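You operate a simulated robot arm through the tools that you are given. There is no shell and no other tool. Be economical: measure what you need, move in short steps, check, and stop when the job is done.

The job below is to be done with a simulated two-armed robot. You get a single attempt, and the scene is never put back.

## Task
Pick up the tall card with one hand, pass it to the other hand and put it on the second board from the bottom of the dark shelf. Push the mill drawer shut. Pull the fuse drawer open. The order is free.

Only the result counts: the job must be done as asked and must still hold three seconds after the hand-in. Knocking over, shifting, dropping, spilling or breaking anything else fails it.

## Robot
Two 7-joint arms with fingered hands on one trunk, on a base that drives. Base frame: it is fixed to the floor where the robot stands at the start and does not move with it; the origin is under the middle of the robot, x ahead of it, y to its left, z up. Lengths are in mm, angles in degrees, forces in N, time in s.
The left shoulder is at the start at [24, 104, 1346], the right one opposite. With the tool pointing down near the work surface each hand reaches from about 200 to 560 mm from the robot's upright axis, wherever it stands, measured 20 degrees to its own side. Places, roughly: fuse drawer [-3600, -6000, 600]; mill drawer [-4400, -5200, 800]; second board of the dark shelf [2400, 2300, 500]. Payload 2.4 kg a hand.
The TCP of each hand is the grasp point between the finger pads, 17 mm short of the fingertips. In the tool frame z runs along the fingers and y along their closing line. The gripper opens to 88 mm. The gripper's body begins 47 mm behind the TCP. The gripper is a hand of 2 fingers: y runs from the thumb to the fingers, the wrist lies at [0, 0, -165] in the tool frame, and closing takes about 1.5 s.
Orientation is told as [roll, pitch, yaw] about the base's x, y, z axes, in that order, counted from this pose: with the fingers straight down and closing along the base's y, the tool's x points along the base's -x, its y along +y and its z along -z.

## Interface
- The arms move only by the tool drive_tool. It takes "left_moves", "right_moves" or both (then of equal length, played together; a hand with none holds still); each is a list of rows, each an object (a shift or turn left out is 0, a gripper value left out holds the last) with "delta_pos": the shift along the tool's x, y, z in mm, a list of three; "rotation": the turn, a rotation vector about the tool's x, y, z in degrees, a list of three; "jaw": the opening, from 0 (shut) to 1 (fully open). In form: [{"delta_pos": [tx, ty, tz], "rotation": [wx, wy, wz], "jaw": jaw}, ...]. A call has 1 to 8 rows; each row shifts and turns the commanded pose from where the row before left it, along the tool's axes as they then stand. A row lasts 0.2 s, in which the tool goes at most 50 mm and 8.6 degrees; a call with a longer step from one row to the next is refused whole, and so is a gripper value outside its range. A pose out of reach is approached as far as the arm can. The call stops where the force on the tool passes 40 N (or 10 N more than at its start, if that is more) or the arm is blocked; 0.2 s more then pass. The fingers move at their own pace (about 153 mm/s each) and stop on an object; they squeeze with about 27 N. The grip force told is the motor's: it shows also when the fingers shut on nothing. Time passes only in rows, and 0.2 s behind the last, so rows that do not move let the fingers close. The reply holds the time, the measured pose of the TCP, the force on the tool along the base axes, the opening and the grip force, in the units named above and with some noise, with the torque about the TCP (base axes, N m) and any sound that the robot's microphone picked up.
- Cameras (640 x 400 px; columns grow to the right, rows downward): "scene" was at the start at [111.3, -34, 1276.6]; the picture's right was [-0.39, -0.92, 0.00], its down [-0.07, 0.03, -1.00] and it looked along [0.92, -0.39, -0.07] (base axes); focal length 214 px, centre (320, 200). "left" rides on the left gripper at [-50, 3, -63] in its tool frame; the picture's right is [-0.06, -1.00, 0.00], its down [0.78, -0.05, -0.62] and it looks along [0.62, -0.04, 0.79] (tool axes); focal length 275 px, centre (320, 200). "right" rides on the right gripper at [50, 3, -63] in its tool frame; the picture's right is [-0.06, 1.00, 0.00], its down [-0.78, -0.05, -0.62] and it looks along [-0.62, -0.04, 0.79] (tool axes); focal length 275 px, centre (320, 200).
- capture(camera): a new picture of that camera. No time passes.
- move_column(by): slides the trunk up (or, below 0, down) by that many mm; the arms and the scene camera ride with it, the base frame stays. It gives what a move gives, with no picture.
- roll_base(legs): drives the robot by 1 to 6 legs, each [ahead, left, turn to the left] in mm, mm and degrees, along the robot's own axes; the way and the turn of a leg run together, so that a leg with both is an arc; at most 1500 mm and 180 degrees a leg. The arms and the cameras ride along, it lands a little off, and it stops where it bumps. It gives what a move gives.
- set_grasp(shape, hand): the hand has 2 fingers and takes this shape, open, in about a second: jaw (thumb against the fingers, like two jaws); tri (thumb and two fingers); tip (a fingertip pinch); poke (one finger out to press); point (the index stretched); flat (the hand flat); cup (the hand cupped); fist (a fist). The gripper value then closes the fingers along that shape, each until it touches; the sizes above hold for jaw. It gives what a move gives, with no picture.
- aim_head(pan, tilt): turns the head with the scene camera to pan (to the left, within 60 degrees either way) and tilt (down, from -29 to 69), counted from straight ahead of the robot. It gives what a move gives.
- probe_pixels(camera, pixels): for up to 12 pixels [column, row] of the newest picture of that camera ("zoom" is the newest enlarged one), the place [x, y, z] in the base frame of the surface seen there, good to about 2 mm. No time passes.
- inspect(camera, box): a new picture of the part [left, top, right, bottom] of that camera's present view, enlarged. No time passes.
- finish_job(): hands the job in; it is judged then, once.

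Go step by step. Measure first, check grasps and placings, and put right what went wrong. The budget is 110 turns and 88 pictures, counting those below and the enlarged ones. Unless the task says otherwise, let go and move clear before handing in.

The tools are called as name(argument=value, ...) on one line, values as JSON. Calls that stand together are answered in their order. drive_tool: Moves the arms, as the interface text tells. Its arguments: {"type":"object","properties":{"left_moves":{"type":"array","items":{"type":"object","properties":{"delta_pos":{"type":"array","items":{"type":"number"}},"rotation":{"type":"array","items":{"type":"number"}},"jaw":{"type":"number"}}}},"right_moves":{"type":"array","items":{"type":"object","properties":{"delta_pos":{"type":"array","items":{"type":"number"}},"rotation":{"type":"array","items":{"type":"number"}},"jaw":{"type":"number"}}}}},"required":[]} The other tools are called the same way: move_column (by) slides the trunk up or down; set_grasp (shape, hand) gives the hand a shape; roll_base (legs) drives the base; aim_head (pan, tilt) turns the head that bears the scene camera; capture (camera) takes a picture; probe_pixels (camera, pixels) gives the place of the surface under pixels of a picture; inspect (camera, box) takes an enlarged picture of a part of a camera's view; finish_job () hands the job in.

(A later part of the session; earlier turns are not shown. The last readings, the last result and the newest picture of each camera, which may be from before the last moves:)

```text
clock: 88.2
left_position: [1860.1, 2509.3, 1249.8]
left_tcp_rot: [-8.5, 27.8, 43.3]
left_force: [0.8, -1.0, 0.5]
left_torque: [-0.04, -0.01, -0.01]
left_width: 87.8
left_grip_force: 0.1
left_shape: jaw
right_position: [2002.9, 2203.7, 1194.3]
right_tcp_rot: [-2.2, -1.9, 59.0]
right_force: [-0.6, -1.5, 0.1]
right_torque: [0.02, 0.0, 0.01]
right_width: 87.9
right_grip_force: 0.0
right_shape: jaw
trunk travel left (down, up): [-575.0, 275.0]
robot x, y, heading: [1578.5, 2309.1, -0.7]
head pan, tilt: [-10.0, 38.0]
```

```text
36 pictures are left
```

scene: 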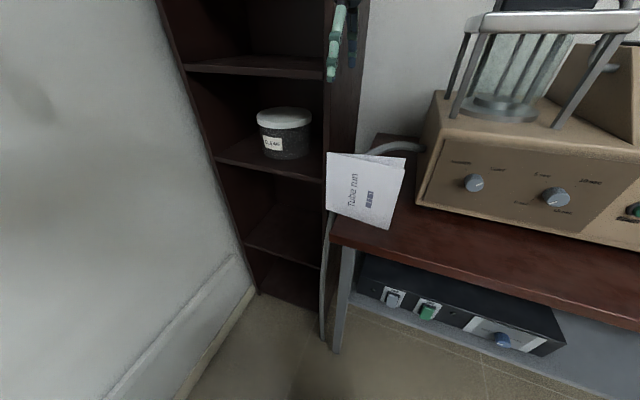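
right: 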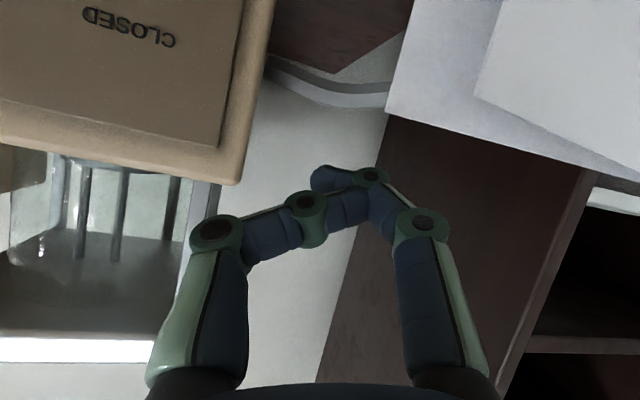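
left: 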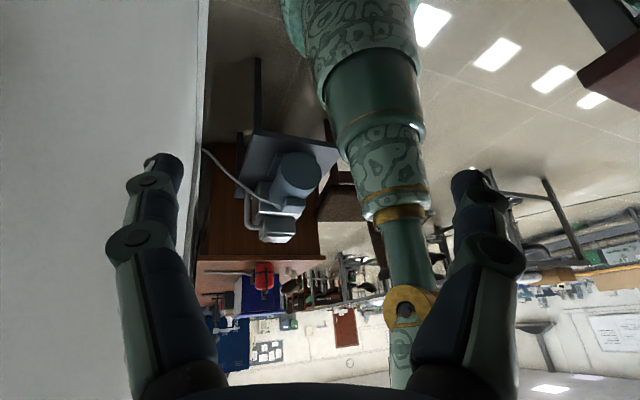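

I measure the card's top outline again from this closer view.

inspect(camera="scene", box=[300, 120, 440, 260])

probe_pixels(camera="scene", pixels=[[329, 155], [328, 208], [345, 158], [365, 165], [385, 171], [401, 178], [389, 226], [402, 159], [380, 157], [350, 155]])

capture(camera="right")

```text
2.86 times, centred on (370, 190) of scene
```

zoom: 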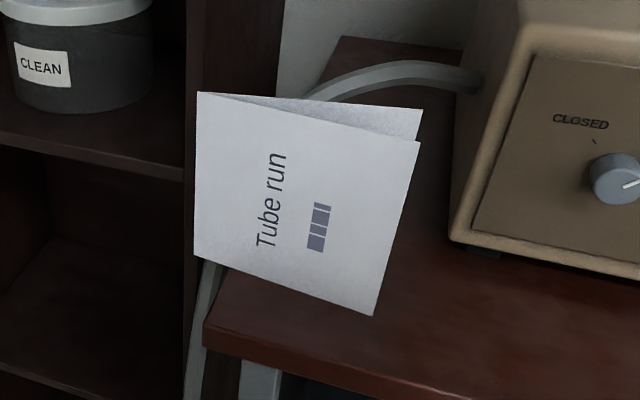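

```text
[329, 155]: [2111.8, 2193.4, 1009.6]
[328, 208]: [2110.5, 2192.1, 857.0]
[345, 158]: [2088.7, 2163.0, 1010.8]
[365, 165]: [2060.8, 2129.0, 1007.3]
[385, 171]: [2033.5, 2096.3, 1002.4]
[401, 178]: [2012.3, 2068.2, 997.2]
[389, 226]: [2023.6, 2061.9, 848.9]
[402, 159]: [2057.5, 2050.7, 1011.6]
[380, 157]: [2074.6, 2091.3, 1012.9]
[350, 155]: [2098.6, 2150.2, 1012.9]
```

```text
34 pictures are left
```

right: 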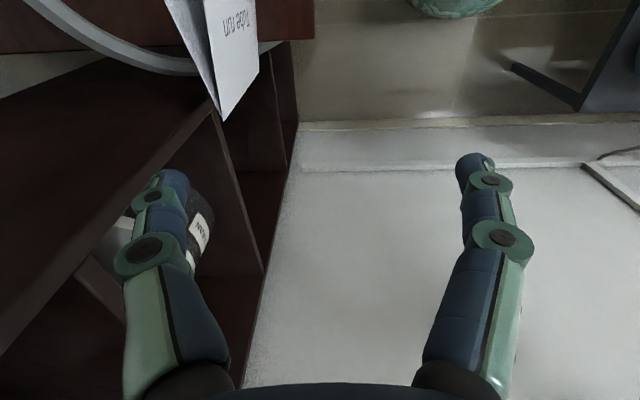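

The card's mid-plane has yaw 60.3; I'll pinch both leaves 28 mm from the ridge at (2098,2170), z≈994. I roll 60 mm ahead, then place the hand above with a half-open jaw.

roll_base(legs=[[60, 0, 0]])

drive_tool(right_moves=[{"delta_pos": [5, -24, 30], "rotation": [0, 0, -1.3], "jaw": 0.6}, {"delta_pos": [5, -23, 30]}, {"delta_pos": [0, 0, 40]}, {}])

capture(camera="right")

capture(camera="scene")

```text
clock: 89.2
left_position: [1921.0, 2507.6, 1249.7]
left_tcp_rot: [-8.3, 28.1, 43.3]
left_force: [0.1, -0.8, 1.1]
left_torque: [-0.02, -0.01, -0.01]
left_width: 88.1
left_grip_force: 0.1
left_shape: jaw
right_position: [2065.1, 2202.8, 1195.0]
right_tcp_rot: [-2.2, -1.8, 59.0]
right_force: [-0.5, 0.0, -0.3]
right_torque: [0.02, -0.04, 0.01]
right_width: 88.0
right_grip_force: 0.1
right_shape: jaw
trunk travel left (down, up): [-575.0, 275.0]
robot x, y, heading: [1637.4, 2306.2, -0.4]
head pan, tilt: [-10.0, 38.0]
```

```text
clock: 90.2
left_position: [1920.4, 2507.9, 1250.6]
left_tcp_rot: [-8.5, 28.0, 43.3]
left_force: [0.4, 0.1, -0.8]
left_torque: [-0.01, -0.01, -0.01]
left_width: 87.8
left_grip_force: 0.1
left_shape: jaw
right_position: [2103.9, 2172.2, 1095.7]
right_tcp_rot: [-2.3, -1.9, 60.4]
right_force: [-0.2, -0.4, -0.5]
right_torque: [-0.01, -0.01, -0.01]
right_width: 52.9
right_grip_force: 0.1
right_shape: jaw
trunk travel left (down, up): [-575.0, 275.0]
robot x, y, heading: [1640.6, 2307.8, -0.3]
head pan, tilt: [-10.0, 38.0]
```

```text
33 pictures are left
```

right: 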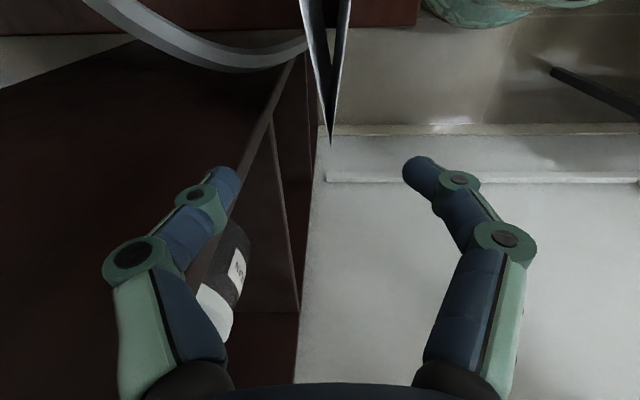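

```text
32 pictures are left
```

scene: 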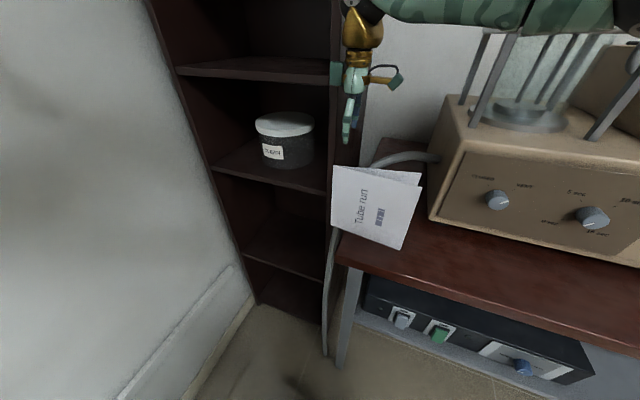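

The ridge is between the fingers (331,145). I make a 4 mm correction, descend to z≈994 and close.

drive_tool(right_moves=[{"delta_pos": [4, 4, 30]}, {"delta_pos": [0, 0, 35]}, {"delta_pos": [0, 0, 35]}, {}])

drive_tool(right_moves=[{"jaw": 0}, {}, {}, {}, {}])

inspect(camera="scene", box=[280, 60, 480, 280])

```text
clock: 91.2
left_position: [1919.2, 2507.7, 1249.6]
left_tcp_rot: [-8.4, 28.0, 43.3]
left_force: [-0.1, 0.7, 0.7]
left_torque: [0.01, -0.02, 0.03]
left_width: 87.8
left_grip_force: 0.0
left_shape: jaw
right_position: [2102.8, 2170.9, 994.5]
right_tcp_rot: [-2.3, -1.8, 60.4]
right_force: [0.4, 0.1, 0.6]
right_torque: [-0.02, -0.01, -0.02]
right_width: 53.0
right_grip_force: 0.0
right_shape: jaw
trunk travel left (down, up): [-575.0, 275.0]
robot x, y, heading: [1641.0, 2307.5, -0.9]
head pan, tilt: [-10.0, 38.0]
```

```text
clock: 92.4
left_position: [1919.1, 2506.4, 1251.1]
left_tcp_rot: [-8.3, 27.9, 43.3]
left_force: [0.3, -0.4, 0.4]
left_torque: [-0.02, 0.02, 0.0]
left_width: 87.7
left_grip_force: 0.0
left_shape: jaw
right_position: [2103.8, 2171.2, 994.5]
right_tcp_rot: [-2.4, -1.8, 60.3]
right_force: [-0.3, -0.8, -0.2]
right_torque: [0.04, 0.0, 0.01]
right_width: 3.3
right_grip_force: 27.5
right_shape: jaw
trunk travel left (down, up): [-575.0, 275.0]
robot x, y, heading: [1640.0, 2311.2, -0.5]
head pan, tilt: [-10.0, 38.0]
```

```text
1.82 times, centred on (380, 170) of scene
```

zoom: 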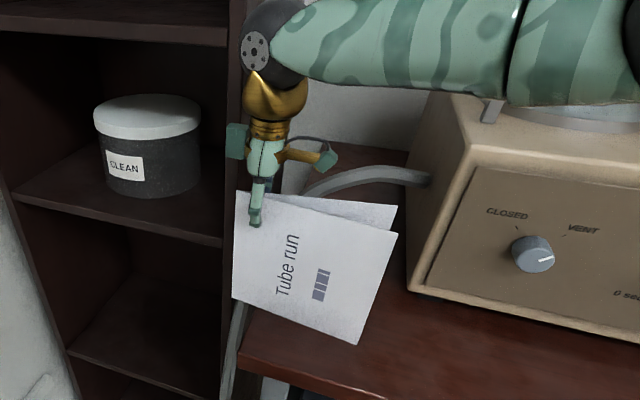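

I lift a little and check the card comes along.

drive_tool(right_moves=[{"delta_pos": [0, 0, -10]}, {"delta_pos": [0, 0, -25]}, {"delta_pos": [0, 0, -35]}, {"delta_pos": [0, 10, -35]}, {"delta_pos": [0, 30, -35]}, {"delta_pos": [0, 40, -20]}, {"delta_pos": [0, 40, 0]}, {}])

inspect(camera="scene", box=[220, 0, 480, 240])

```text
clock: 94.2
left_position: [1919.9, 2507.2, 1250.6]
left_tcp_rot: [-8.4, 27.9, 43.3]
left_force: [-0.8, 0.7, -0.2]
left_torque: [-0.01, -0.02, -0.01]
left_width: 88.2
left_grip_force: 0.0
left_shape: jaw
right_position: [1991.6, 2229.8, 1151.8]
right_tcp_rot: [-2.3, -1.6, 60.2]
right_force: [-0.2, 0.3, -0.8]
right_torque: [0.03, 0.02, 0.02]
right_width: 3.2
right_grip_force: 26.8
right_shape: jaw
trunk travel left (down, up): [-575.0, 275.0]
robot x, y, heading: [1638.8, 2304.9, -0.4]
head pan, tilt: [-10.0, 38.0]
```

```text
1.67 times, centred on (350, 120) of scene
```

zoom: 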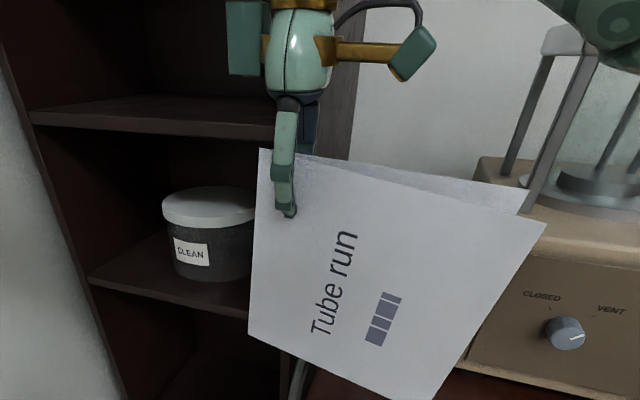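

The card is firmly held. I drive back into open floor, then test the hand turn there.

roll_base(legs=[[-200, -150, 0]])

drive_tool(right_moves=[{"delta_pos": [28, -34, -10]}, {"delta_pos": [28, -34, -10]}, {"delta_pos": [28, -34, -10]}, {"rotation": [0, -8.2, 0]}, {"rotation": [0, -8.2, 0]}, {"rotation": [0, -8.2, 0]}, {"rotation": [0, -8.2, 0]}, {"rotation": [0, -8.2, 0]}])

drive_tool(right_moves=[{"rotation": [0, -8.2, 0]}, {"rotation": [0, -8.2, 0]}, {"rotation": [0, -8.2, 0]}, {"rotation": [0, -8.2, 0]}, {"rotation": [0, -8.2, 0]}, {"rotation": [0, -8.0, 0]}, {}])

capture(camera="scene")

```text
clock: 96.0
left_position: [1712.7, 2359.4, 1251.5]
left_tcp_rot: [-8.5, 28.0, 43.3]
left_force: [-0.2, -0.5, -0.1]
left_torque: [0.02, -0.01, -0.02]
left_width: 87.9
left_grip_force: 0.0
left_shape: jaw
right_position: [1786.2, 2081.2, 1150.9]
right_tcp_rot: [-2.3, -1.8, 60.4]
right_force: [-0.1, -0.1, -0.4]
right_torque: [-0.03, -0.01, -0.02]
right_width: 3.2
right_grip_force: 26.8
right_shape: jaw
trunk travel left (down, up): [-575.0, 275.0]
robot x, y, heading: [1432.4, 2161.5, -0.7]
head pan, tilt: [-10.0, 38.0]
```

```text
clock: 97.8
left_position: [1715.2, 2359.1, 1251.2]
left_tcp_rot: [-8.5, 27.9, 43.3]
left_force: [0.3, -0.3, -0.1]
left_torque: [0.01, -0.02, 0.0]
left_width: 87.8
left_grip_force: 0.1
left_shape: jaw
right_position: [1830.7, 1958.7, 1181.8]
right_tcp_rot: [-3.1, -42.8, 62.4]
right_force: [-0.7, -0.2, -0.1]
right_torque: [0.02, 0.03, 0.03]
right_width: 3.3
right_grip_force: 27.2
right_shape: jaw
trunk travel left (down, up): [-575.0, 275.0]
robot x, y, heading: [1435.8, 2160.1, -0.6]
head pan, tilt: [-10.0, 38.0]
```

```text
clock: 99.4
left_position: [1714.4, 2359.3, 1250.4]
left_tcp_rot: [-8.3, 27.9, 43.3]
left_force: [0.4, -0.6, -0.3]
left_torque: [0.0, 0.0, -0.01]
left_width: 88.2
left_grip_force: 0.1
left_shape: jaw
right_position: [1832.3, 1958.7, 1182.3]
right_tcp_rot: [-129.5, -87.0, -170.2]
right_force: [1.0, -0.2, -0.5]
right_torque: [0.0, 0.02, 0.01]
right_width: 3.3
right_grip_force: 26.9
right_shape: jaw
trunk travel left (down, up): [-575.0, 275.0]
robot x, y, heading: [1431.9, 2158.4, -0.6]
head pan, tilt: [-10.0, 38.0]
```

```text
29 pictures are left
```

scene: 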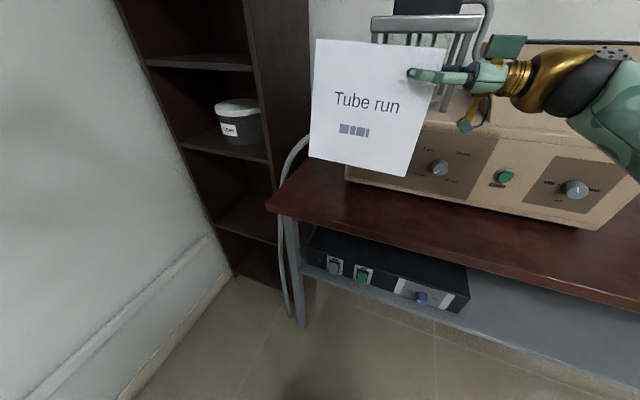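

The card is upright with its ridge on top. Now I test yawing the hand toward forward, well out on its own side, watching for reach warnings.

drive_tool(right_moves=[{"rotation": [8, 0, 0]}, {"rotation": [8, 0, 0]}, {"rotation": [8, 0, 0]}, {"rotation": [8, 0, 0]}, {}])

```text
clock: 100.6
left_position: [1714.7, 2359.6, 1250.1]
left_tcp_rot: [-8.4, 27.8, 43.3]
left_force: [0.4, -0.2, -1.0]
left_torque: [-0.01, 0.02, 0.01]
left_width: 88.0
left_grip_force: 0.1
left_shape: jaw
right_position: [1831.1, 1958.5, 1181.9]
right_tcp_rot: [-160.5, -87.0, -171.4]
right_force: [0.2, 0.1, 0.2]
right_torque: [0.03, -0.02, 0.03]
right_width: 3.2
right_grip_force: 27.4
right_shape: jaw
trunk travel left (down, up): [-575.0, 275.0]
robot x, y, heading: [1433.3, 2158.8, -1.1]
head pan, tilt: [-10.0, 38.0]
```

No warnings at 28°. Three more rows.

drive_tool(right_moves=[{"rotation": [8, 0, 0]}, {"rotation": [8, 0, 0]}, {"rotation": [7, 0, 0]}, {}])

```text
clock: 101.6
left_position: [1713.6, 2359.7, 1251.8]
left_tcp_rot: [-8.4, 27.9, 43.3]
left_force: [-0.4, -0.1, 1.0]
left_torque: [0.05, 0.0, -0.03]
left_width: 87.9
left_grip_force: 0.1
left_shape: jaw
right_position: [1831.7, 1958.7, 1182.2]
right_tcp_rot: [175.4, -87.1, -170.2]
right_force: [-0.5, -0.2, -0.4]
right_torque: [0.0, -0.01, -0.01]
right_width: 3.1
right_grip_force: 26.5
right_shape: jaw
trunk travel left (down, up): [-575.0, 275.0]
robot x, y, heading: [1436.2, 2155.5, -0.3]
head pan, tilt: [-10.0, 38.0]
```

Forward-pointing works well at robot-frame (397,−198), but the wall prevents the right hand from reaching the shelf middle that way; the left hand would fit ideally. So I will pass the card once more in the open: first turning the left hand to point right, watching reach.

drive_tool(left_moves=[{"rotation": [3.99, -2.45, 7.06], "jaw": 1}, {"rotation": [3.99, -2.45, 7.06]}, {"rotation": [3.99, -2.45, 7.06]}, {"rotation": [3.99, -2.45, 7.06]}, {"rotation": [3.99, -2.45, 7.06]}, {"rotation": [3.99, -2.45, 7.06]}, {"rotation": [3.99, -2.45, 7.06]}, {"rotation": [3.99, -2.45, 7.06]}])

drive_tool(left_moves=[{"rotation": [3.99, -2.45, 7.06]}, {"rotation": [3.99, -2.45, 7.06]}, {"rotation": [3.99, -2.45, 7.06]}, {"rotation": [3.99, -2.45, 7.06]}])

```text
clock: 103.4
left_position: [1714.6, 2359.6, 1251.2]
left_tcp_rot: [-47.7, -17.3, 4.0]
left_force: [-0.1, -0.2, -0.8]
left_torque: [-0.01, -0.02, 0.0]
left_width: 88.0
left_grip_force: 0.0
left_shape: jaw
right_position: [1832.1, 1958.6, 1181.0]
right_tcp_rot: [177.1, -87.2, -171.8]
right_force: [-0.5, -0.8, 1.0]
right_torque: [-0.02, -0.01, 0.0]
right_width: 3.0
right_grip_force: 26.6
right_shape: jaw
trunk travel left (down, up): [-575.0, 275.0]
robot x, y, heading: [1433.1, 2157.4, -0.6]
head pan, tilt: [-10.0, 38.0]
```

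```text
clock: 104.4
left_position: [1713.7, 2358.5, 1250.6]
left_tcp_rot: [-58.5, -45.7, -6.5]
left_force: [-0.1, 0.9, 0.2]
left_torque: [0.02, -0.01, 0.02]
left_width: 87.9
left_grip_force: 0.0
left_shape: jaw
right_position: [1832.2, 1958.7, 1183.5]
right_tcp_rot: [177.2, -87.1, -171.8]
right_force: [0.4, 0.9, 0.8]
right_torque: [0.0, 0.05, -0.01]
right_width: 2.9
right_grip_force: 26.9
right_shape: jaw
trunk travel left (down, up): [-575.0, 275.0]
robot x, y, heading: [1434.3, 2161.6, -0.7]
head pan, tilt: [-10.0, 38.0]
```

No warnings so far. I finish the left turn and yaw the right hand back to point left, facing each other.

drive_tool(left_moves=[{"rotation": [3.99, -2.45, 7.06]}, {"rotation": [3.99, -2.45, 7.06]}, {"rotation": [3.99, -2.45, 7.06]}, {"rotation": [3.99, -2.45, 7.06]}, {"rotation": [3.99, -2.45, 7.06]}, {"rotation": [3.99, -2.45, 7.06]}, {}, {}], right_moves=[{"rotation": [-8.5, 0, 0]}, {"rotation": [-8.5, 0, 0]}, {"rotation": [-8.5, 0, 0]}, {"rotation": [-8.5, 0, 0]}, {"rotation": [-8.5, 0, 0]}, {"rotation": [-8.5, 0, 0]}, {"rotation": [-8.5, 0, 0]}, {"rotation": [-8.5, 0, 0]}])

drive_tool(right_moves=[{"rotation": [-8.5, 0, 0]}, {"rotation": [-8.5, 0, 0]}, {}])

aim_head(pan=0, tilt=22)

capture(camera="scene")

```text
clock: 106.2
left_position: [1715.1, 2359.3, 1249.9]
left_tcp_rot: [129.6, -89.9, 140.3]
left_force: [-0.8, 0.2, 0.7]
left_torque: [0.03, -0.02, -0.01]
left_width: 87.9
left_grip_force: 0.1
left_shape: jaw
right_position: [1833.3, 1958.3, 1182.1]
right_tcp_rot: [-113.6, -87.3, -172.8]
right_force: [0.7, 0.0, -0.4]
right_torque: [0.02, 0.01, 0.01]
right_width: 3.1
right_grip_force: 27.1
right_shape: jaw
trunk travel left (down, up): [-575.0, 275.0]
robot x, y, heading: [1435.0, 2158.7, -0.6]
head pan, tilt: [-10.0, 38.0]
```

```text
clock: 107.0
left_position: [1714.8, 2359.1, 1250.1]
left_tcp_rot: [127.4, -89.9, 142.6]
left_force: [-0.3, -0.4, -1.4]
left_torque: [0.02, -0.02, 0.02]
left_width: 87.9
left_grip_force: 0.1
left_shape: jaw
right_position: [1831.7, 1957.7, 1182.3]
right_tcp_rot: [-97.3, -87.1, -172.3]
right_force: [-0.1, -0.1, -0.2]
right_torque: [-0.02, 0.02, -0.02]
right_width: 2.9
right_grip_force: 26.9
right_shape: jaw
trunk travel left (down, up): [-575.0, 275.0]
robot x, y, heading: [1431.3, 2157.9, -0.9]
head pan, tilt: [-10.0, 38.0]
```

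```text
clock: 107.8
left_position: [1713.6, 2359.7, 1250.3]
left_tcp_rot: [133.1, -89.9, 136.8]
left_force: [0.3, -1.4, -0.3]
left_torque: [0.03, -0.01, -0.01]
left_width: 88.5
left_grip_force: 0.0
left_shape: jaw
right_position: [1832.2, 1959.0, 1182.5]
right_tcp_rot: [-97.8, -87.2, -171.8]
right_force: [0.2, 0.0, -1.0]
right_torque: [-0.01, 0.04, 0.01]
right_width: 3.1
right_grip_force: 27.0
right_shape: jaw
trunk travel left (down, up): [-575.0, 275.0]
robot x, y, heading: [1428.9, 2157.9, -0.4]
head pan, tilt: [0.0, 22.0]
```

```text
28 pictures are left
```

scene: 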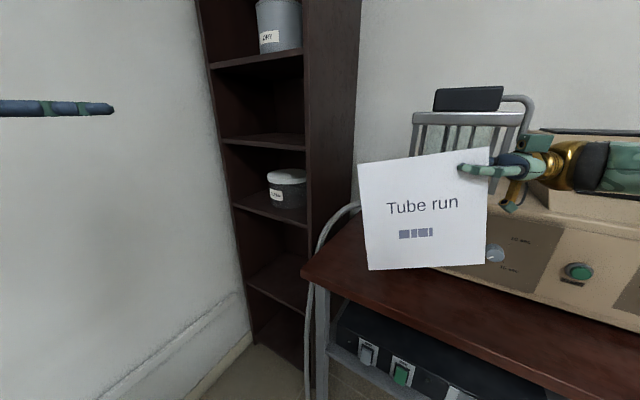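

The hands face each other. I probe the card's free left edge and ridge.

probe_pixels(camera="scene", pixels=[[361, 166], [364, 200], [366, 230], [370, 266], [420, 158], [485, 150], [484, 262], [425, 266]])

```text
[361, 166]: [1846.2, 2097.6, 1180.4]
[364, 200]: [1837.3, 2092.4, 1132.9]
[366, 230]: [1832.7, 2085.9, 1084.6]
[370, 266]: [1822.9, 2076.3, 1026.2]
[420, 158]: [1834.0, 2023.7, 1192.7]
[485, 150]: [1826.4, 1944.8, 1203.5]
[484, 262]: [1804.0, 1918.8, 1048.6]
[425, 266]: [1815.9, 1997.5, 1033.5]
```

The card sags: ridge slopes 8.7° down to the left and yaws 7.4° off. I level it with the right hand and probe again.

drive_tool(right_moves=[{"rotation": [0, -8.5, 0]}, {"rotation": [-7.4, 0, 0]}, {}, {}])

capture(camera="scene")

probe_pixels(camera="scene", pixels=[[362, 157], [364, 175], [366, 200], [368, 230], [425, 156], [484, 156], [440, 156], [480, 262], [372, 262]])

```text
clock: 108.8
left_position: [1713.8, 2358.3, 1251.4]
left_tcp_rot: [133.6, -90.0, 136.5]
left_force: [-0.1, -0.6, -0.1]
left_torque: [-0.03, -0.03, 0.06]
left_width: 87.9
left_grip_force: 0.0
left_shape: jaw
right_position: [1832.7, 1958.6, 1182.3]
right_tcp_rot: [-154.9, -80.7, -107.2]
right_force: [0.9, -0.5, -0.2]
right_torque: [-0.03, 0.02, 0.02]
right_width: 2.9
right_grip_force: 26.9
right_shape: jaw
trunk travel left (down, up): [-575.0, 275.0]
robot x, y, heading: [1436.6, 2157.5, -0.6]
head pan, tilt: [0.0, 22.0]
```

```text
27 pictures are left
```

scene: 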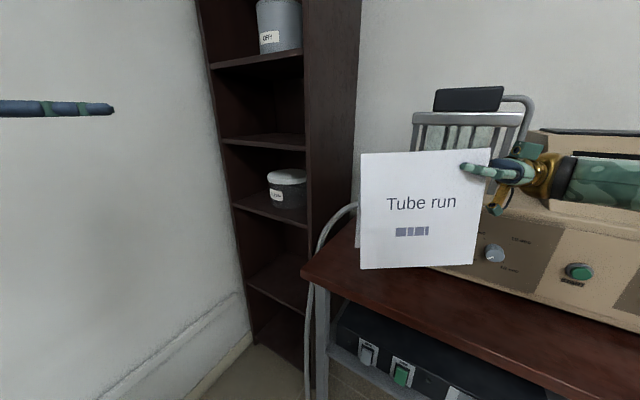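

```text
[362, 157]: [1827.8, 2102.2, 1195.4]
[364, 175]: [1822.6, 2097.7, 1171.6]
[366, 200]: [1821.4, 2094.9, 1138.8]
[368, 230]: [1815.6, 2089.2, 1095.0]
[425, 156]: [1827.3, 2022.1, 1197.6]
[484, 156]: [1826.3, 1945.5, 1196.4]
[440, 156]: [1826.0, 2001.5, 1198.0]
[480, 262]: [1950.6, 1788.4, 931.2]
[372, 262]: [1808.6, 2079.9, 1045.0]
```

The ridge is level now (z≈1198, x≈1828). Left hand goes to a pre-grasp 100 mm short of the card's left edge.

drive_tool(left_moves=[{"delta_pos": [14.2, 19.3, 28]}, {"delta_pos": [14.2, 19.3, 28]}, {"delta_pos": [14.2, 19.3, 28]}, {"delta_pos": [14.2, 19.3, 28]}, {"delta_pos": [14.2, 19.3, 28]}, {"delta_pos": [14.2, 19.5, 30]}, {}])

capture(camera="left")

```text
clock: 110.4
left_position: [1832.8, 2188.9, 1166.5]
left_tcp_rot: [122.2, -89.8, 147.6]
left_force: [1.0, -1.0, -0.5]
left_torque: [0.04, 0.0, -0.01]
left_width: 88.0
left_grip_force: 0.1
left_shape: jaw
right_position: [1833.1, 1957.6, 1181.9]
right_tcp_rot: [-154.8, -80.7, -107.4]
right_force: [0.0, 0.1, 1.0]
right_torque: [0.0, 0.0, -0.01]
right_width: 3.1
right_grip_force: 26.5
right_shape: jaw
trunk travel left (down, up): [-575.0, 275.0]
robot x, y, heading: [1432.1, 2159.7, -0.4]
head pan, tilt: [0.0, 22.0]
```

```text
26 pictures are left
```

left: 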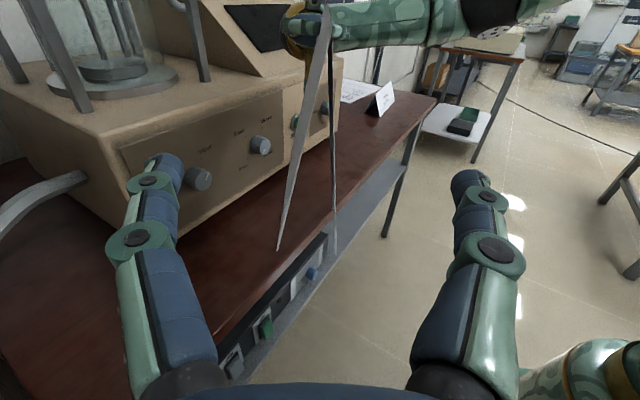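

The card's V-edge is centred between the left fingers. I advance 106 mm and close.

drive_tool(left_moves=[{"delta_pos": [0, -2, 36]}, {"delta_pos": [0, 0, 36]}, {"delta_pos": [0, 0, 34]}, {}])

drive_tool(left_moves=[{"jaw": 0}, {}, {}, {}, {}, {}])

inspect(camera="scene", box=[260, 80, 560, 290])

```text
clock: 111.4
left_position: [1831.2, 2082.7, 1167.1]
left_tcp_rot: [138.5, -90.0, 131.5]
left_force: [0.1, -0.4, -0.6]
left_torque: [0.0, -0.01, -0.04]
left_width: 87.8
left_grip_force: 0.1
left_shape: jaw
right_position: [1832.6, 1958.4, 1183.5]
right_tcp_rot: [-154.8, -80.8, -107.2]
right_force: [0.3, 1.0, -0.3]
right_torque: [0.03, 0.0, -0.01]
right_width: 2.9
right_grip_force: 27.2
right_shape: jaw
trunk travel left (down, up): [-575.0, 275.0]
robot x, y, heading: [1435.1, 2163.8, -0.6]
head pan, tilt: [0.0, 22.0]
```

```text
clock: 112.8
left_position: [1830.1, 2082.9, 1167.7]
left_tcp_rot: [136.5, -89.8, 133.5]
left_force: [0.1, -3.6, 0.1]
left_torque: [-0.03, -0.02, -0.01]
left_width: 3.8
left_grip_force: 26.8
left_shape: jaw
right_position: [1832.2, 1957.7, 1181.9]
right_tcp_rot: [-154.9, -80.8, -107.2]
right_force: [-0.2, 2.0, -1.2]
right_torque: [-0.01, 0.01, -0.02]
right_width: 3.0
right_grip_force: 26.7
right_shape: jaw
trunk travel left (down, up): [-575.0, 275.0]
robot x, y, heading: [1433.8, 2162.0, -0.9]
head pan, tilt: [0.0, 22.0]
```

```text
1.90 times, centred on (410, 185) of scene
```

zoom: 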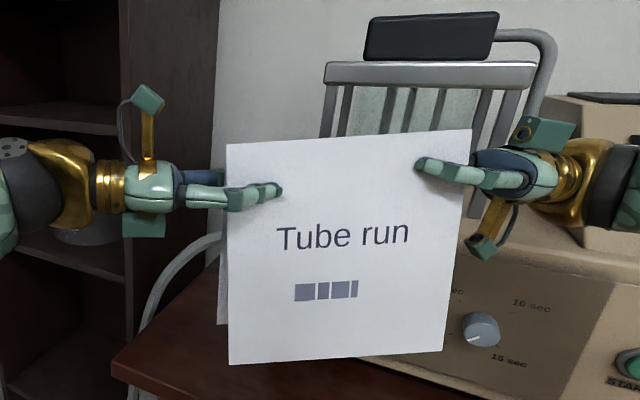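

Both hands hold it well. I open the right hand and draw it straight back.

drive_tool(right_moves=[{"jaw": 0.3}, {}, {"jaw": 0.8}, {}, {}, {"delta_pos": [0, 0, -35]}, {"delta_pos": [0, 0, -45]}, {"delta_pos": [0, 0, -45]}])

capture(camera="scene")

probe_pixels(camera="scene", pixels=[[372, 158], [430, 154], [480, 152], [474, 262], [385, 266], [430, 265]])

```text
clock: 114.6
left_position: [1829.8, 2082.0, 1166.8]
left_tcp_rot: [143.3, -89.9, 126.7]
left_force: [-0.6, -0.1, 0.3]
left_torque: [-0.02, 0.0, -0.04]
left_width: 3.7
left_grip_force: 27.2
left_shape: jaw
right_position: [1839.6, 1903.3, 1174.0]
right_tcp_rot: [-154.6, -80.6, -107.5]
right_force: [-0.6, 0.1, 0.1]
right_torque: [0.03, 0.0, 0.01]
right_width: 70.3
right_grip_force: 0.1
right_shape: jaw
right hand out of reach, approached as far as the arm can: row 7, 8
trunk travel left (down, up): [-575.0, 275.0]
robot x, y, heading: [1434.9, 2156.1, -0.5]
head pan, tilt: [0.0, 22.0]
```

```text
24 pictures are left
```

scene: 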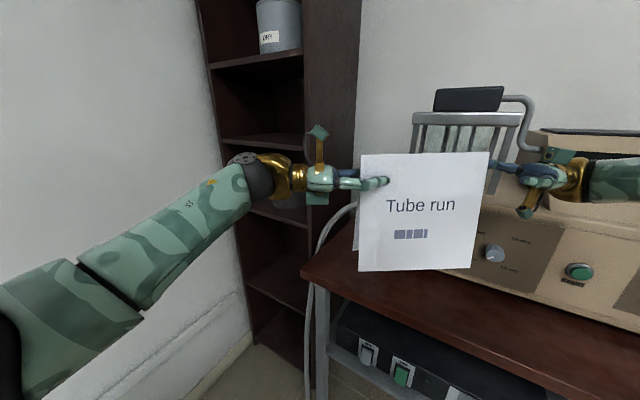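

```text
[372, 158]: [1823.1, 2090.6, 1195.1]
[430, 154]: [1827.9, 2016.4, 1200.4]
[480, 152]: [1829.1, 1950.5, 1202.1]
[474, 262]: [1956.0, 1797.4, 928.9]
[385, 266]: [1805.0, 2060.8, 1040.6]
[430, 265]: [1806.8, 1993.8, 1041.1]
```

The right hand is free of the card and the left holds it level. I move the left hand to its own side and the right hand back.

drive_tool(left_moves=[{"delta_pos": [0, 0, -20]}, {"delta_pos": [0, 0, -40]}, {"delta_pos": [0, 0, -40]}, {"delta_pos": [0, 0, -40]}, {"delta_pos": [0, 0, -40]}, {"delta_pos": [0, 0, -40]}, {"delta_pos": [0, 0, -40]}, {}], right_moves=[{}, {"delta_pos": [0, 30, 0]}, {"delta_pos": [0, 40, 0]}, {"delta_pos": [0, 40, 0]}, {"rotation": [8, 0, 0]}, {"rotation": [8, 0, 0]}, {"rotation": [8, 0, 0]}, {"rotation": [8, 0, 0]}])

drive_tool(left_moves=[{"rotation": [-8.2, 0, 0]}, {"rotation": [-8.2, 0, 0]}, {"rotation": [-8.2, 0, 0]}, {"rotation": [-8.2, 0, 0]}, {"rotation": [-8.2, 0, 0]}, {"rotation": [-8.2, 0, 0]}, {"rotation": [-8.2, 0, 0]}, {}])

```text
clock: 116.4
left_position: [1830.3, 2344.1, 1165.8]
left_tcp_rot: [131.3, -89.8, 138.6]
left_force: [0.6, 0.5, -0.9]
left_torque: [0.03, 0.0, 0.01]
left_width: 4.2
left_grip_force: 26.7
left_shape: jaw
right_position: [1732.0, 1885.8, 1165.0]
right_tcp_rot: [173.0, -80.7, -107.2]
right_force: [-0.7, 0.2, 0.0]
right_torque: [-0.05, -0.01, -0.02]
right_width: 70.2
right_grip_force: 0.0
right_shape: jaw
trunk travel left (down, up): [-575.0, 275.0]
robot x, y, heading: [1432.8, 2162.2, -0.9]
head pan, tilt: [0.0, 22.0]
```

```text
clock: 118.2
left_position: [1828.3, 2343.0, 1165.2]
left_tcp_rot: [-160.9, -89.9, 128.3]
left_force: [-0.3, 0.8, 0.2]
left_torque: [-0.01, 0.03, -0.03]
left_width: 3.8
left_grip_force: 26.8
left_shape: jaw
right_position: [1731.9, 1886.2, 1165.6]
right_tcp_rot: [173.2, -80.7, -107.2]
right_force: [0.2, -0.3, 0.1]
right_torque: [0.02, 0.03, 0.01]
right_width: 69.7
right_grip_force: 0.1
right_shape: jaw
trunk travel left (down, up): [-575.0, 275.0]
robot x, y, heading: [1433.0, 2157.4, -0.6]
head pan, tilt: [0.0, 22.0]
```

The left hand turns freely. I finish pointing it forward and pull the right hand further back.

drive_tool(left_moves=[{"rotation": [-8, 0, 0]}, {"rotation": [-8, 0, 0]}, {"rotation": [-8, 0, 0]}, {"rotation": [-8, 0, 0]}, {}], right_moves=[{"rotation": [8, 0, 0]}, {"rotation": [8, 0, 0]}, {"rotation": [8, 0, 0]}, {"rotation": [8, 0, 0]}, {}])

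drive_tool(right_moves=[{"delta_pos": [0, -20, -30]}, {"delta_pos": [0, -20, -30]}, {}])

```text
clock: 119.4
left_position: [1828.6, 2343.2, 1165.4]
left_tcp_rot: [-137.0, -89.8, 136.5]
left_force: [0.3, 0.6, -0.3]
left_torque: [0.01, 0.03, 0.02]
left_width: 3.7
left_grip_force: 27.1
left_shape: jaw
right_position: [1731.8, 1887.2, 1166.1]
right_tcp_rot: [141.0, -80.7, -107.1]
right_force: [0.8, 0.7, -0.4]
right_torque: [0.03, 0.01, -0.02]
right_width: 70.1
right_grip_force: 0.0
right_shape: jaw
trunk travel left (down, up): [-575.0, 275.0]
robot x, y, heading: [1436.5, 2157.8, -0.5]
head pan, tilt: [0.0, 22.0]
```

```text
clock: 120.2
left_position: [1828.3, 2343.4, 1166.6]
left_tcp_rot: [-138.0, -89.8, 137.3]
left_force: [0.8, 0.2, 0.2]
left_torque: [-0.03, 0.02, 0.01]
left_width: 3.6
left_grip_force: 27.2
left_shape: jaw
right_position: [1706.4, 1820.8, 1152.5]
right_tcp_rot: [141.3, -80.7, -107.2]
right_force: [-0.4, 0.1, 0.1]
right_torque: [0.03, 0.02, 0.04]
right_width: 70.2
right_grip_force: 0.1
right_shape: jaw
trunk travel left (down, up): [-575.0, 275.0]
robot x, y, heading: [1432.9, 2158.3, -0.7]
head pan, tilt: [0.0, 22.0]
```

Now raise the right hand (so it stays above the desk when the trunk sinks), then turn to heading −31.7 and shift in front of the shelf.

drive_tool(right_moves=[{"delta_pos": [-38, 8, -12]}, {"delta_pos": [-38, 8, -12]}, {"delta_pos": [-38, 8, -12]}, {"delta_pos": [-38, 8, -12]}, {"delta_pos": [-38, 8, -12]}, {"delta_pos": [-38, 8, -12]}, {"delta_pos": [-38, 8, -12]}])

roll_base(legs=[[0, 0, -31], [-37, 0, 0], [0, 250, 0]])

aim_head(pan=20, tilt=35)

capture(camera="scene")

```text
clock: 121.8
left_position: [1826.1, 2342.8, 1165.6]
left_tcp_rot: [-147.7, -89.9, 147.1]
left_force: [-0.3, -0.5, 0.1]
left_torque: [-0.01, 0.02, -0.02]
left_width: 3.8
left_grip_force: 27.0
left_shape: jaw
right_position: [1592.0, 1779.1, 1407.6]
right_tcp_rot: [133.8, -81.0, -100.1]
right_force: [-1.3, -0.4, 1.3]
right_torque: [-0.04, 0.02, -0.03]
right_width: 70.1
right_grip_force: 0.1
right_shape: jaw
trunk travel left (down, up): [-575.0, 275.0]
robot x, y, heading: [1433.7, 2159.1, -0.6]
head pan, tilt: [0.0, 22.0]
```

```text
clock: 125.6
left_position: [1967.8, 2341.4, 1165.0]
left_tcp_rot: [-134.4, -89.9, 103.5]
left_force: [-0.3, -0.6, 0.3]
left_torque: [0.04, 0.03, 0.03]
left_width: 4.0
left_grip_force: 26.8
left_shape: jaw
right_position: [1480.3, 1974.5, 1411.3]
right_tcp_rot: [141.3, -80.6, -137.7]
right_force: [-1.0, -0.1, 0.4]
right_torque: [-0.01, -0.02, 0.01]
right_width: 70.2
right_grip_force: 0.0
right_shape: jaw
trunk travel left (down, up): [-575.0, 275.0]
robot x, y, heading: [1533.8, 2382.3, -30.8]
head pan, tilt: [0.0, 22.0]
```

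```text
clock: 126.4
left_position: [1968.0, 2340.4, 1165.6]
left_tcp_rot: [-140.3, -89.9, 109.3]
left_force: [-0.9, 0.1, 0.2]
left_torque: [-0.03, 0.03, 0.01]
left_width: 3.8
left_grip_force: 26.7
left_shape: jaw
right_position: [1478.9, 1973.2, 1410.7]
right_tcp_rot: [141.2, -80.7, -137.5]
right_force: [1.0, -0.1, -0.3]
right_torque: [0.01, -0.01, -0.03]
right_width: 70.1
right_grip_force: 0.1
right_shape: jaw
trunk travel left (down, up): [-575.0, 275.0]
robot x, y, heading: [1532.4, 2381.1, -30.6]
head pan, tilt: [20.0, 35.0]
```

```text
23 pictures are left
```

scene: 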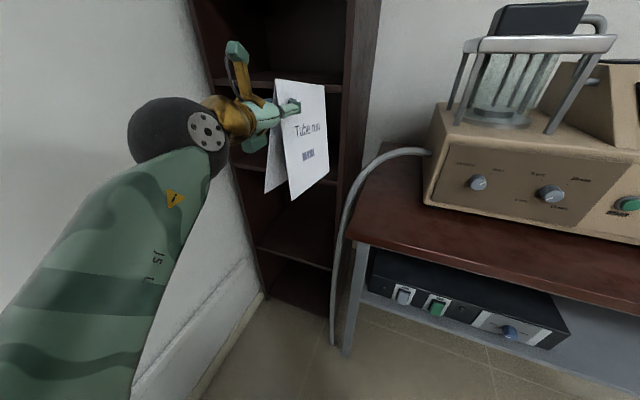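

All good. I shift the remaining 146 mm left and lower the trunk.

roll_base(legs=[[0, 146, -0.9]])

move_column(by=-520)

aim_head(pan=20, tilt=20)

capture(camera="scene")

```text
clock: 127.8
left_position: [2045.1, 2454.6, 1165.9]
left_tcp_rot: [-125.2, -89.9, 93.1]
left_force: [0.4, 0.1, 0.2]
left_torque: [0.0, -0.04, -0.03]
left_width: 3.8
left_grip_force: 27.3
left_shape: jaw
right_position: [1549.9, 2099.4, 1411.5]
right_tcp_rot: [141.2, -80.7, -138.7]
right_force: [0.2, 0.3, 0.5]
right_torque: [-0.02, -0.03, 0.01]
right_width: 70.3
right_grip_force: 0.0
right_shape: jaw
trunk travel left (down, up): [-575.0, 275.0]
robot x, y, heading: [1612.3, 2505.4, -31.9]
head pan, tilt: [20.0, 35.0]
```

```text
refused: -520 is not a number from -400 to 400
```

```text
clock: 128.5
left_position: [2044.0, 2455.7, 1166.1]
left_tcp_rot: [-139.9, -89.9, 107.8]
left_force: [0.2, -0.8, 0.0]
left_torque: [0.05, -0.01, -0.03]
left_width: 3.8
left_grip_force: 26.7
left_shape: jaw
right_position: [1548.1, 2098.4, 1411.0]
right_tcp_rot: [141.2, -80.7, -138.7]
right_force: [0.3, 0.2, 0.9]
right_torque: [-0.02, -0.04, 0.03]
right_width: 70.0
right_grip_force: 0.0
right_shape: jaw
trunk travel left (down, up): [-575.0, 275.0]
robot x, y, heading: [1610.1, 2501.3, -32.1]
head pan, tilt: [20.0, 20.0]
```

```text
22 pictures are left
```

scene: 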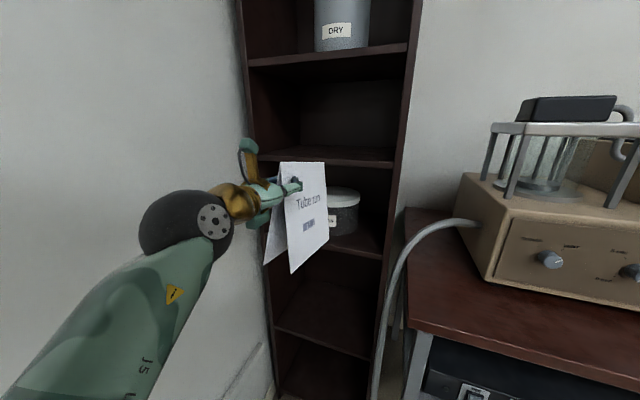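

The column takes at most 400 at once; I lower it in two steps.

move_column(by=-300)

move_column(by=-220)

aim_head(pan=15, tilt=20)

capture(camera="scene")

```text
clock: 131.5
left_position: [2044.5, 2454.5, 865.7]
left_tcp_rot: [-147.2, -90.0, 115.2]
left_force: [0.7, -0.1, -0.1]
left_torque: [-0.01, -0.02, 0.02]
left_width: 3.5
left_grip_force: 26.7
left_shape: jaw
right_position: [1548.2, 2098.2, 1110.7]
right_tcp_rot: [141.2, -80.6, -138.7]
right_force: [-0.3, 0.2, 0.0]
right_torque: [0.0, 0.02, -0.01]
right_width: 70.4
right_grip_force: 0.0
right_shape: jaw
trunk travel left (down, up): [-275.0, 575.0]
robot x, y, heading: [1615.1, 2501.0, -31.8]
head pan, tilt: [20.0, 20.0]
```

```text
clock: 133.9
left_position: [2043.8, 2455.1, 645.1]
left_tcp_rot: [-161.5, -89.9, 129.5]
left_force: [-1.3, -0.1, -0.4]
left_torque: [-0.03, -0.01, 0.01]
left_width: 3.6
left_grip_force: 27.3
left_shape: jaw
right_position: [1549.0, 2098.5, 890.8]
right_tcp_rot: [141.3, -80.7, -138.7]
right_force: [-0.2, 0.1, -0.1]
right_torque: [-0.03, 0.01, 0.05]
right_width: 70.2
right_grip_force: 0.1
right_shape: jaw
trunk travel left (down, up): [-55.0, 795.0]
robot x, y, heading: [1611.3, 2501.8, -31.9]
head pan, tilt: [20.0, 20.0]
```

```text
clock: 134.5
left_position: [2044.6, 2454.0, 647.4]
left_tcp_rot: [-140.2, -89.9, 108.2]
left_force: [-0.5, -0.6, -1.1]
left_torque: [-0.02, 0.0, -0.01]
left_width: 4.0
left_grip_force: 27.2
left_shape: jaw
right_position: [1548.8, 2098.8, 891.3]
right_tcp_rot: [141.2, -80.7, -138.7]
right_force: [-0.1, -0.6, -0.1]
right_torque: [0.0, 0.0, 0.01]
right_width: 70.1
right_grip_force: 0.0
right_shape: jaw
trunk travel left (down, up): [-55.0, 795.0]
robot x, y, heading: [1612.1, 2502.5, -32.2]
head pan, tilt: [15.0, 20.0]
```

```text
21 pictures are left
```

scene: 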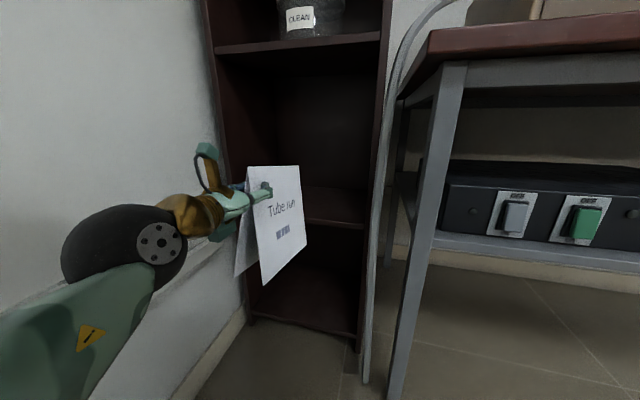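

I probe the card's ridge and lower edge for tilt, and the second board's front.

probe_pixels(camera="scene", pixels=[[248, 170], [275, 168], [298, 168], [265, 281], [285, 264], [303, 243], [340, 226], [330, 215], [320, 195], [376, 231], [296, 42], [250, 312]])

```text
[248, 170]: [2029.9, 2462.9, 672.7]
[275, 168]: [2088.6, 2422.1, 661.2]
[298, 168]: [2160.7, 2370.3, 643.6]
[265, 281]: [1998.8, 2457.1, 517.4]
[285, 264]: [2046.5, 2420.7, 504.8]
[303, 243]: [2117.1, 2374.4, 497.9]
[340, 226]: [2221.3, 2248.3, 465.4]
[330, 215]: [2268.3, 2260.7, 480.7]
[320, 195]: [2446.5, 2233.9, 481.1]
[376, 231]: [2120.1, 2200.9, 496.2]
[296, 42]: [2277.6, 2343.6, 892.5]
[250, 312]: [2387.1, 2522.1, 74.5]
```

The ridge sags 10° forward; I pitch the hand up 9.5°, then verify before rolling forward into the shelf (bottom about z 508 over the board at 480).

drive_tool(left_moves=[{"rotation": [0, -4.8, 0]}, {"rotation": [0, -4.8, 0]}, {}])

capture(camera="scene")

probe_pixels(camera="scene", pixels=[[246, 168], [270, 162], [296, 157], [264, 278], [285, 257], [302, 236]])

```text
clock: 135.3
left_position: [2043.6, 2454.5, 645.6]
left_tcp_rot: [-179.6, -80.2, 147.4]
left_force: [0.7, 1.0, 0.6]
left_torque: [0.02, -0.01, 0.0]
left_width: 3.7
left_grip_force: 26.8
left_shape: jaw
right_position: [1549.2, 2098.8, 890.7]
right_tcp_rot: [141.2, -80.7, -138.7]
right_force: [-0.7, 0.1, 0.4]
right_torque: [0.0, -0.02, 0.0]
right_width: 70.2
right_grip_force: 0.0
right_shape: jaw
trunk travel left (down, up): [-55.0, 795.0]
robot x, y, heading: [1610.5, 2499.5, -32.1]
head pan, tilt: [15.0, 20.0]
```

```text
20 pictures are left
```

scene: 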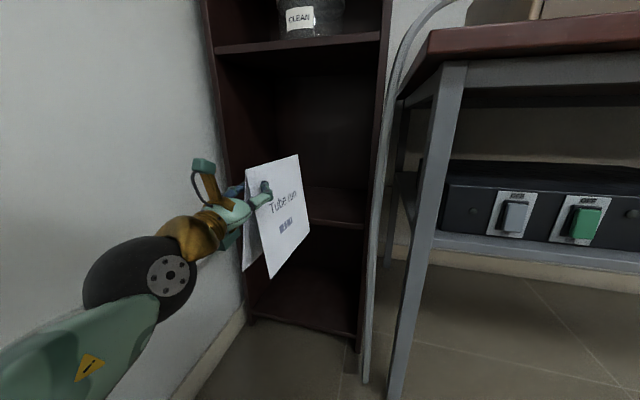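

```text
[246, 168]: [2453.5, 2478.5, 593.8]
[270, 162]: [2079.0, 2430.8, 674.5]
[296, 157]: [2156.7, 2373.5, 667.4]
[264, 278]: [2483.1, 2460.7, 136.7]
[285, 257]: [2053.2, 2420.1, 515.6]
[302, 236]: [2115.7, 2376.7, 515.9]
```

Nearly level; I add 2° and roll 200 mm forward.

drive_tool(left_moves=[{"rotation": [0, -2, 0]}, {}])

roll_base(legs=[[200, 0, 0]])

capture(camera="scene")

```text
clock: 135.9
left_position: [2043.9, 2454.9, 645.9]
left_tcp_rot: [-179.7, -78.3, 147.6]
left_force: [0.2, 0.5, 0.2]
left_torque: [-0.03, 0.01, -0.05]
left_width: 3.6
left_grip_force: 27.4
left_shape: jaw
right_position: [1548.0, 2097.9, 891.9]
right_tcp_rot: [141.1, -80.7, -138.7]
right_force: [-0.9, -0.3, -0.3]
right_torque: [0.01, 0.01, 0.02]
right_width: 70.3
right_grip_force: 0.1
right_shape: jaw
trunk travel left (down, up): [-55.0, 795.0]
robot x, y, heading: [1613.9, 2503.1, -32.1]
head pan, tilt: [15.0, 20.0]
```

```text
clock: 137.5
left_position: [2211.7, 2347.6, 647.2]
left_tcp_rot: [-179.7, -78.3, 147.5]
left_force: [0.5, 1.1, 0.8]
left_torque: [-0.03, 0.04, 0.03]
left_width: 3.8
left_grip_force: 26.3
left_shape: jaw
right_position: [1716.7, 1991.9, 890.1]
right_tcp_rot: [141.1, -80.6, -138.7]
right_force: [0.1, -0.4, -0.4]
right_torque: [0.0, 0.02, -0.04]
right_width: 70.3
right_grip_force: 0.0
right_shape: jaw
trunk travel left (down, up): [-55.0, 795.0]
robot x, y, heading: [1780.2, 2398.1, -31.8]
head pan, tilt: [15.0, 20.0]
```

```text
19 pictures are left
```

scene: 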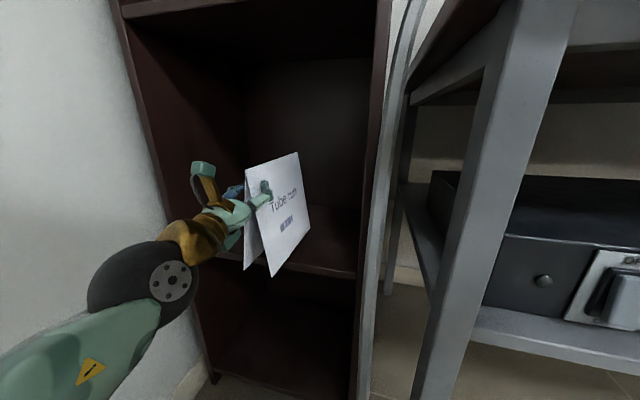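

TCP is at f=−645; I insert 110 mm more horizontally with the arm.

drive_tool(left_moves=[{"delta_pos": [7.4, 0, 35.9]}, {"delta_pos": [7.4, 0, 35.9]}, {"delta_pos": [7.4, 0, 35.9]}, {}])

inspect(camera="scene", box=[160, 100, 420, 320])

```text
clock: 138.5
left_position: [2306.6, 2290.5, 646.8]
left_tcp_rot: [-179.5, -78.2, 147.4]
left_force: [-0.5, -0.3, -0.3]
left_torque: [0.03, 0.01, 0.0]
left_width: 3.7
left_grip_force: 27.0
left_shape: jaw
right_position: [1716.3, 1991.7, 889.7]
right_tcp_rot: [141.0, -80.6, -138.6]
right_force: [0.2, -1.0, -0.1]
right_torque: [-0.02, -0.01, 0.04]
right_width: 70.4
right_grip_force: 0.1
right_shape: jaw
trunk travel left (down, up): [-55.0, 795.0]
robot x, y, heading: [1782.8, 2395.2, -32.1]
head pan, tilt: [15.0, 20.0]
```

```text
1.82 times, centred on (290, 210) of scene
```

zoom: 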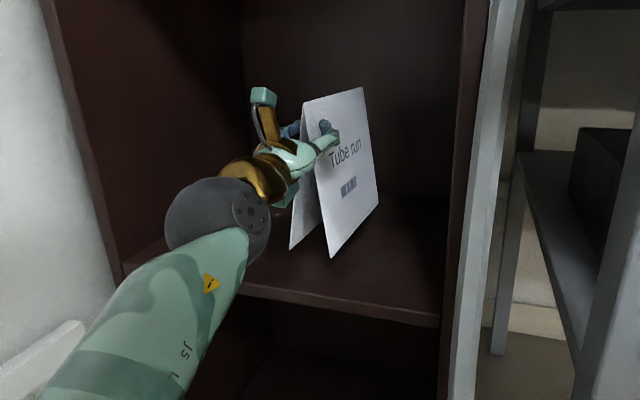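

The card is inside over the second board. I probe its ridge and lower edge for the final lowering.

probe_pixels(camera="zoom", pixels=[[308, 104], [340, 96], [359, 90], [334, 250], [350, 235], [372, 207], [293, 244], [345, 262], [400, 240], [300, 270]])

```text
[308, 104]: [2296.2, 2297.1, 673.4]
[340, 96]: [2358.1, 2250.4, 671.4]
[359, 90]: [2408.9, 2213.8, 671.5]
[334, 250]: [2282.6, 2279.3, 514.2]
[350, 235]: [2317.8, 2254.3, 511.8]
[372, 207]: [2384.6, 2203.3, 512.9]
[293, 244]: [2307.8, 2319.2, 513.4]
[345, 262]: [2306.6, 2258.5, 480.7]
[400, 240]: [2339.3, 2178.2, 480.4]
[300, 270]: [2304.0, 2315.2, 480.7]
```

Level within 1°: bottom ≈510, board 480.6. I lower 26 mm, then probe for contact by force.

drive_tool(left_moves=[{"delta_pos": [9.8, 0, -2]}, {"delta_pos": [9.8, 0, -2]}, {"delta_pos": [4.9, 0, -1]}, {"delta_pos": [2, 0, -0.4]}, {}])

inspect(camera="scene", box=[240, 120, 360, 260])

```text
clock: 139.7
left_position: [2306.7, 2290.8, 619.9]
left_tcp_rot: [-179.6, -78.3, 147.4]
left_force: [-0.1, -0.5, 0.1]
left_torque: [-0.02, -0.01, 0.01]
left_width: 3.7
left_grip_force: 27.1
left_shape: jaw
right_position: [1716.8, 1992.4, 890.6]
right_tcp_rot: [141.2, -80.8, -138.6]
right_force: [0.0, -0.1, -0.1]
right_torque: [-0.02, 0.0, -0.05]
right_width: 70.0
right_grip_force: 0.1
right_shape: jaw
trunk travel left (down, up): [-55.0, 795.0]
robot x, y, heading: [1784.6, 2395.6, -32.3]
head pan, tilt: [15.0, 20.0]
```

```text
2.86 times, centred on (300, 190) of scene
```

zoom: 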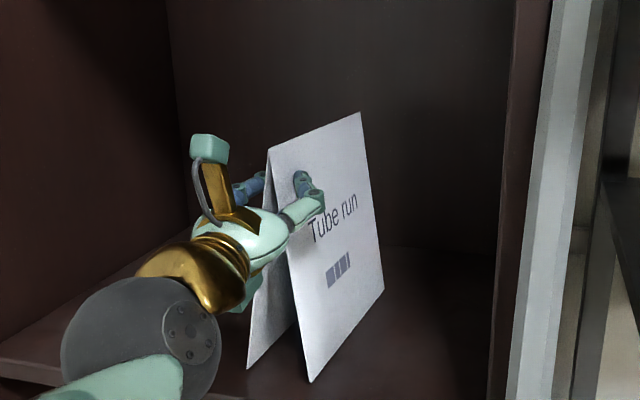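

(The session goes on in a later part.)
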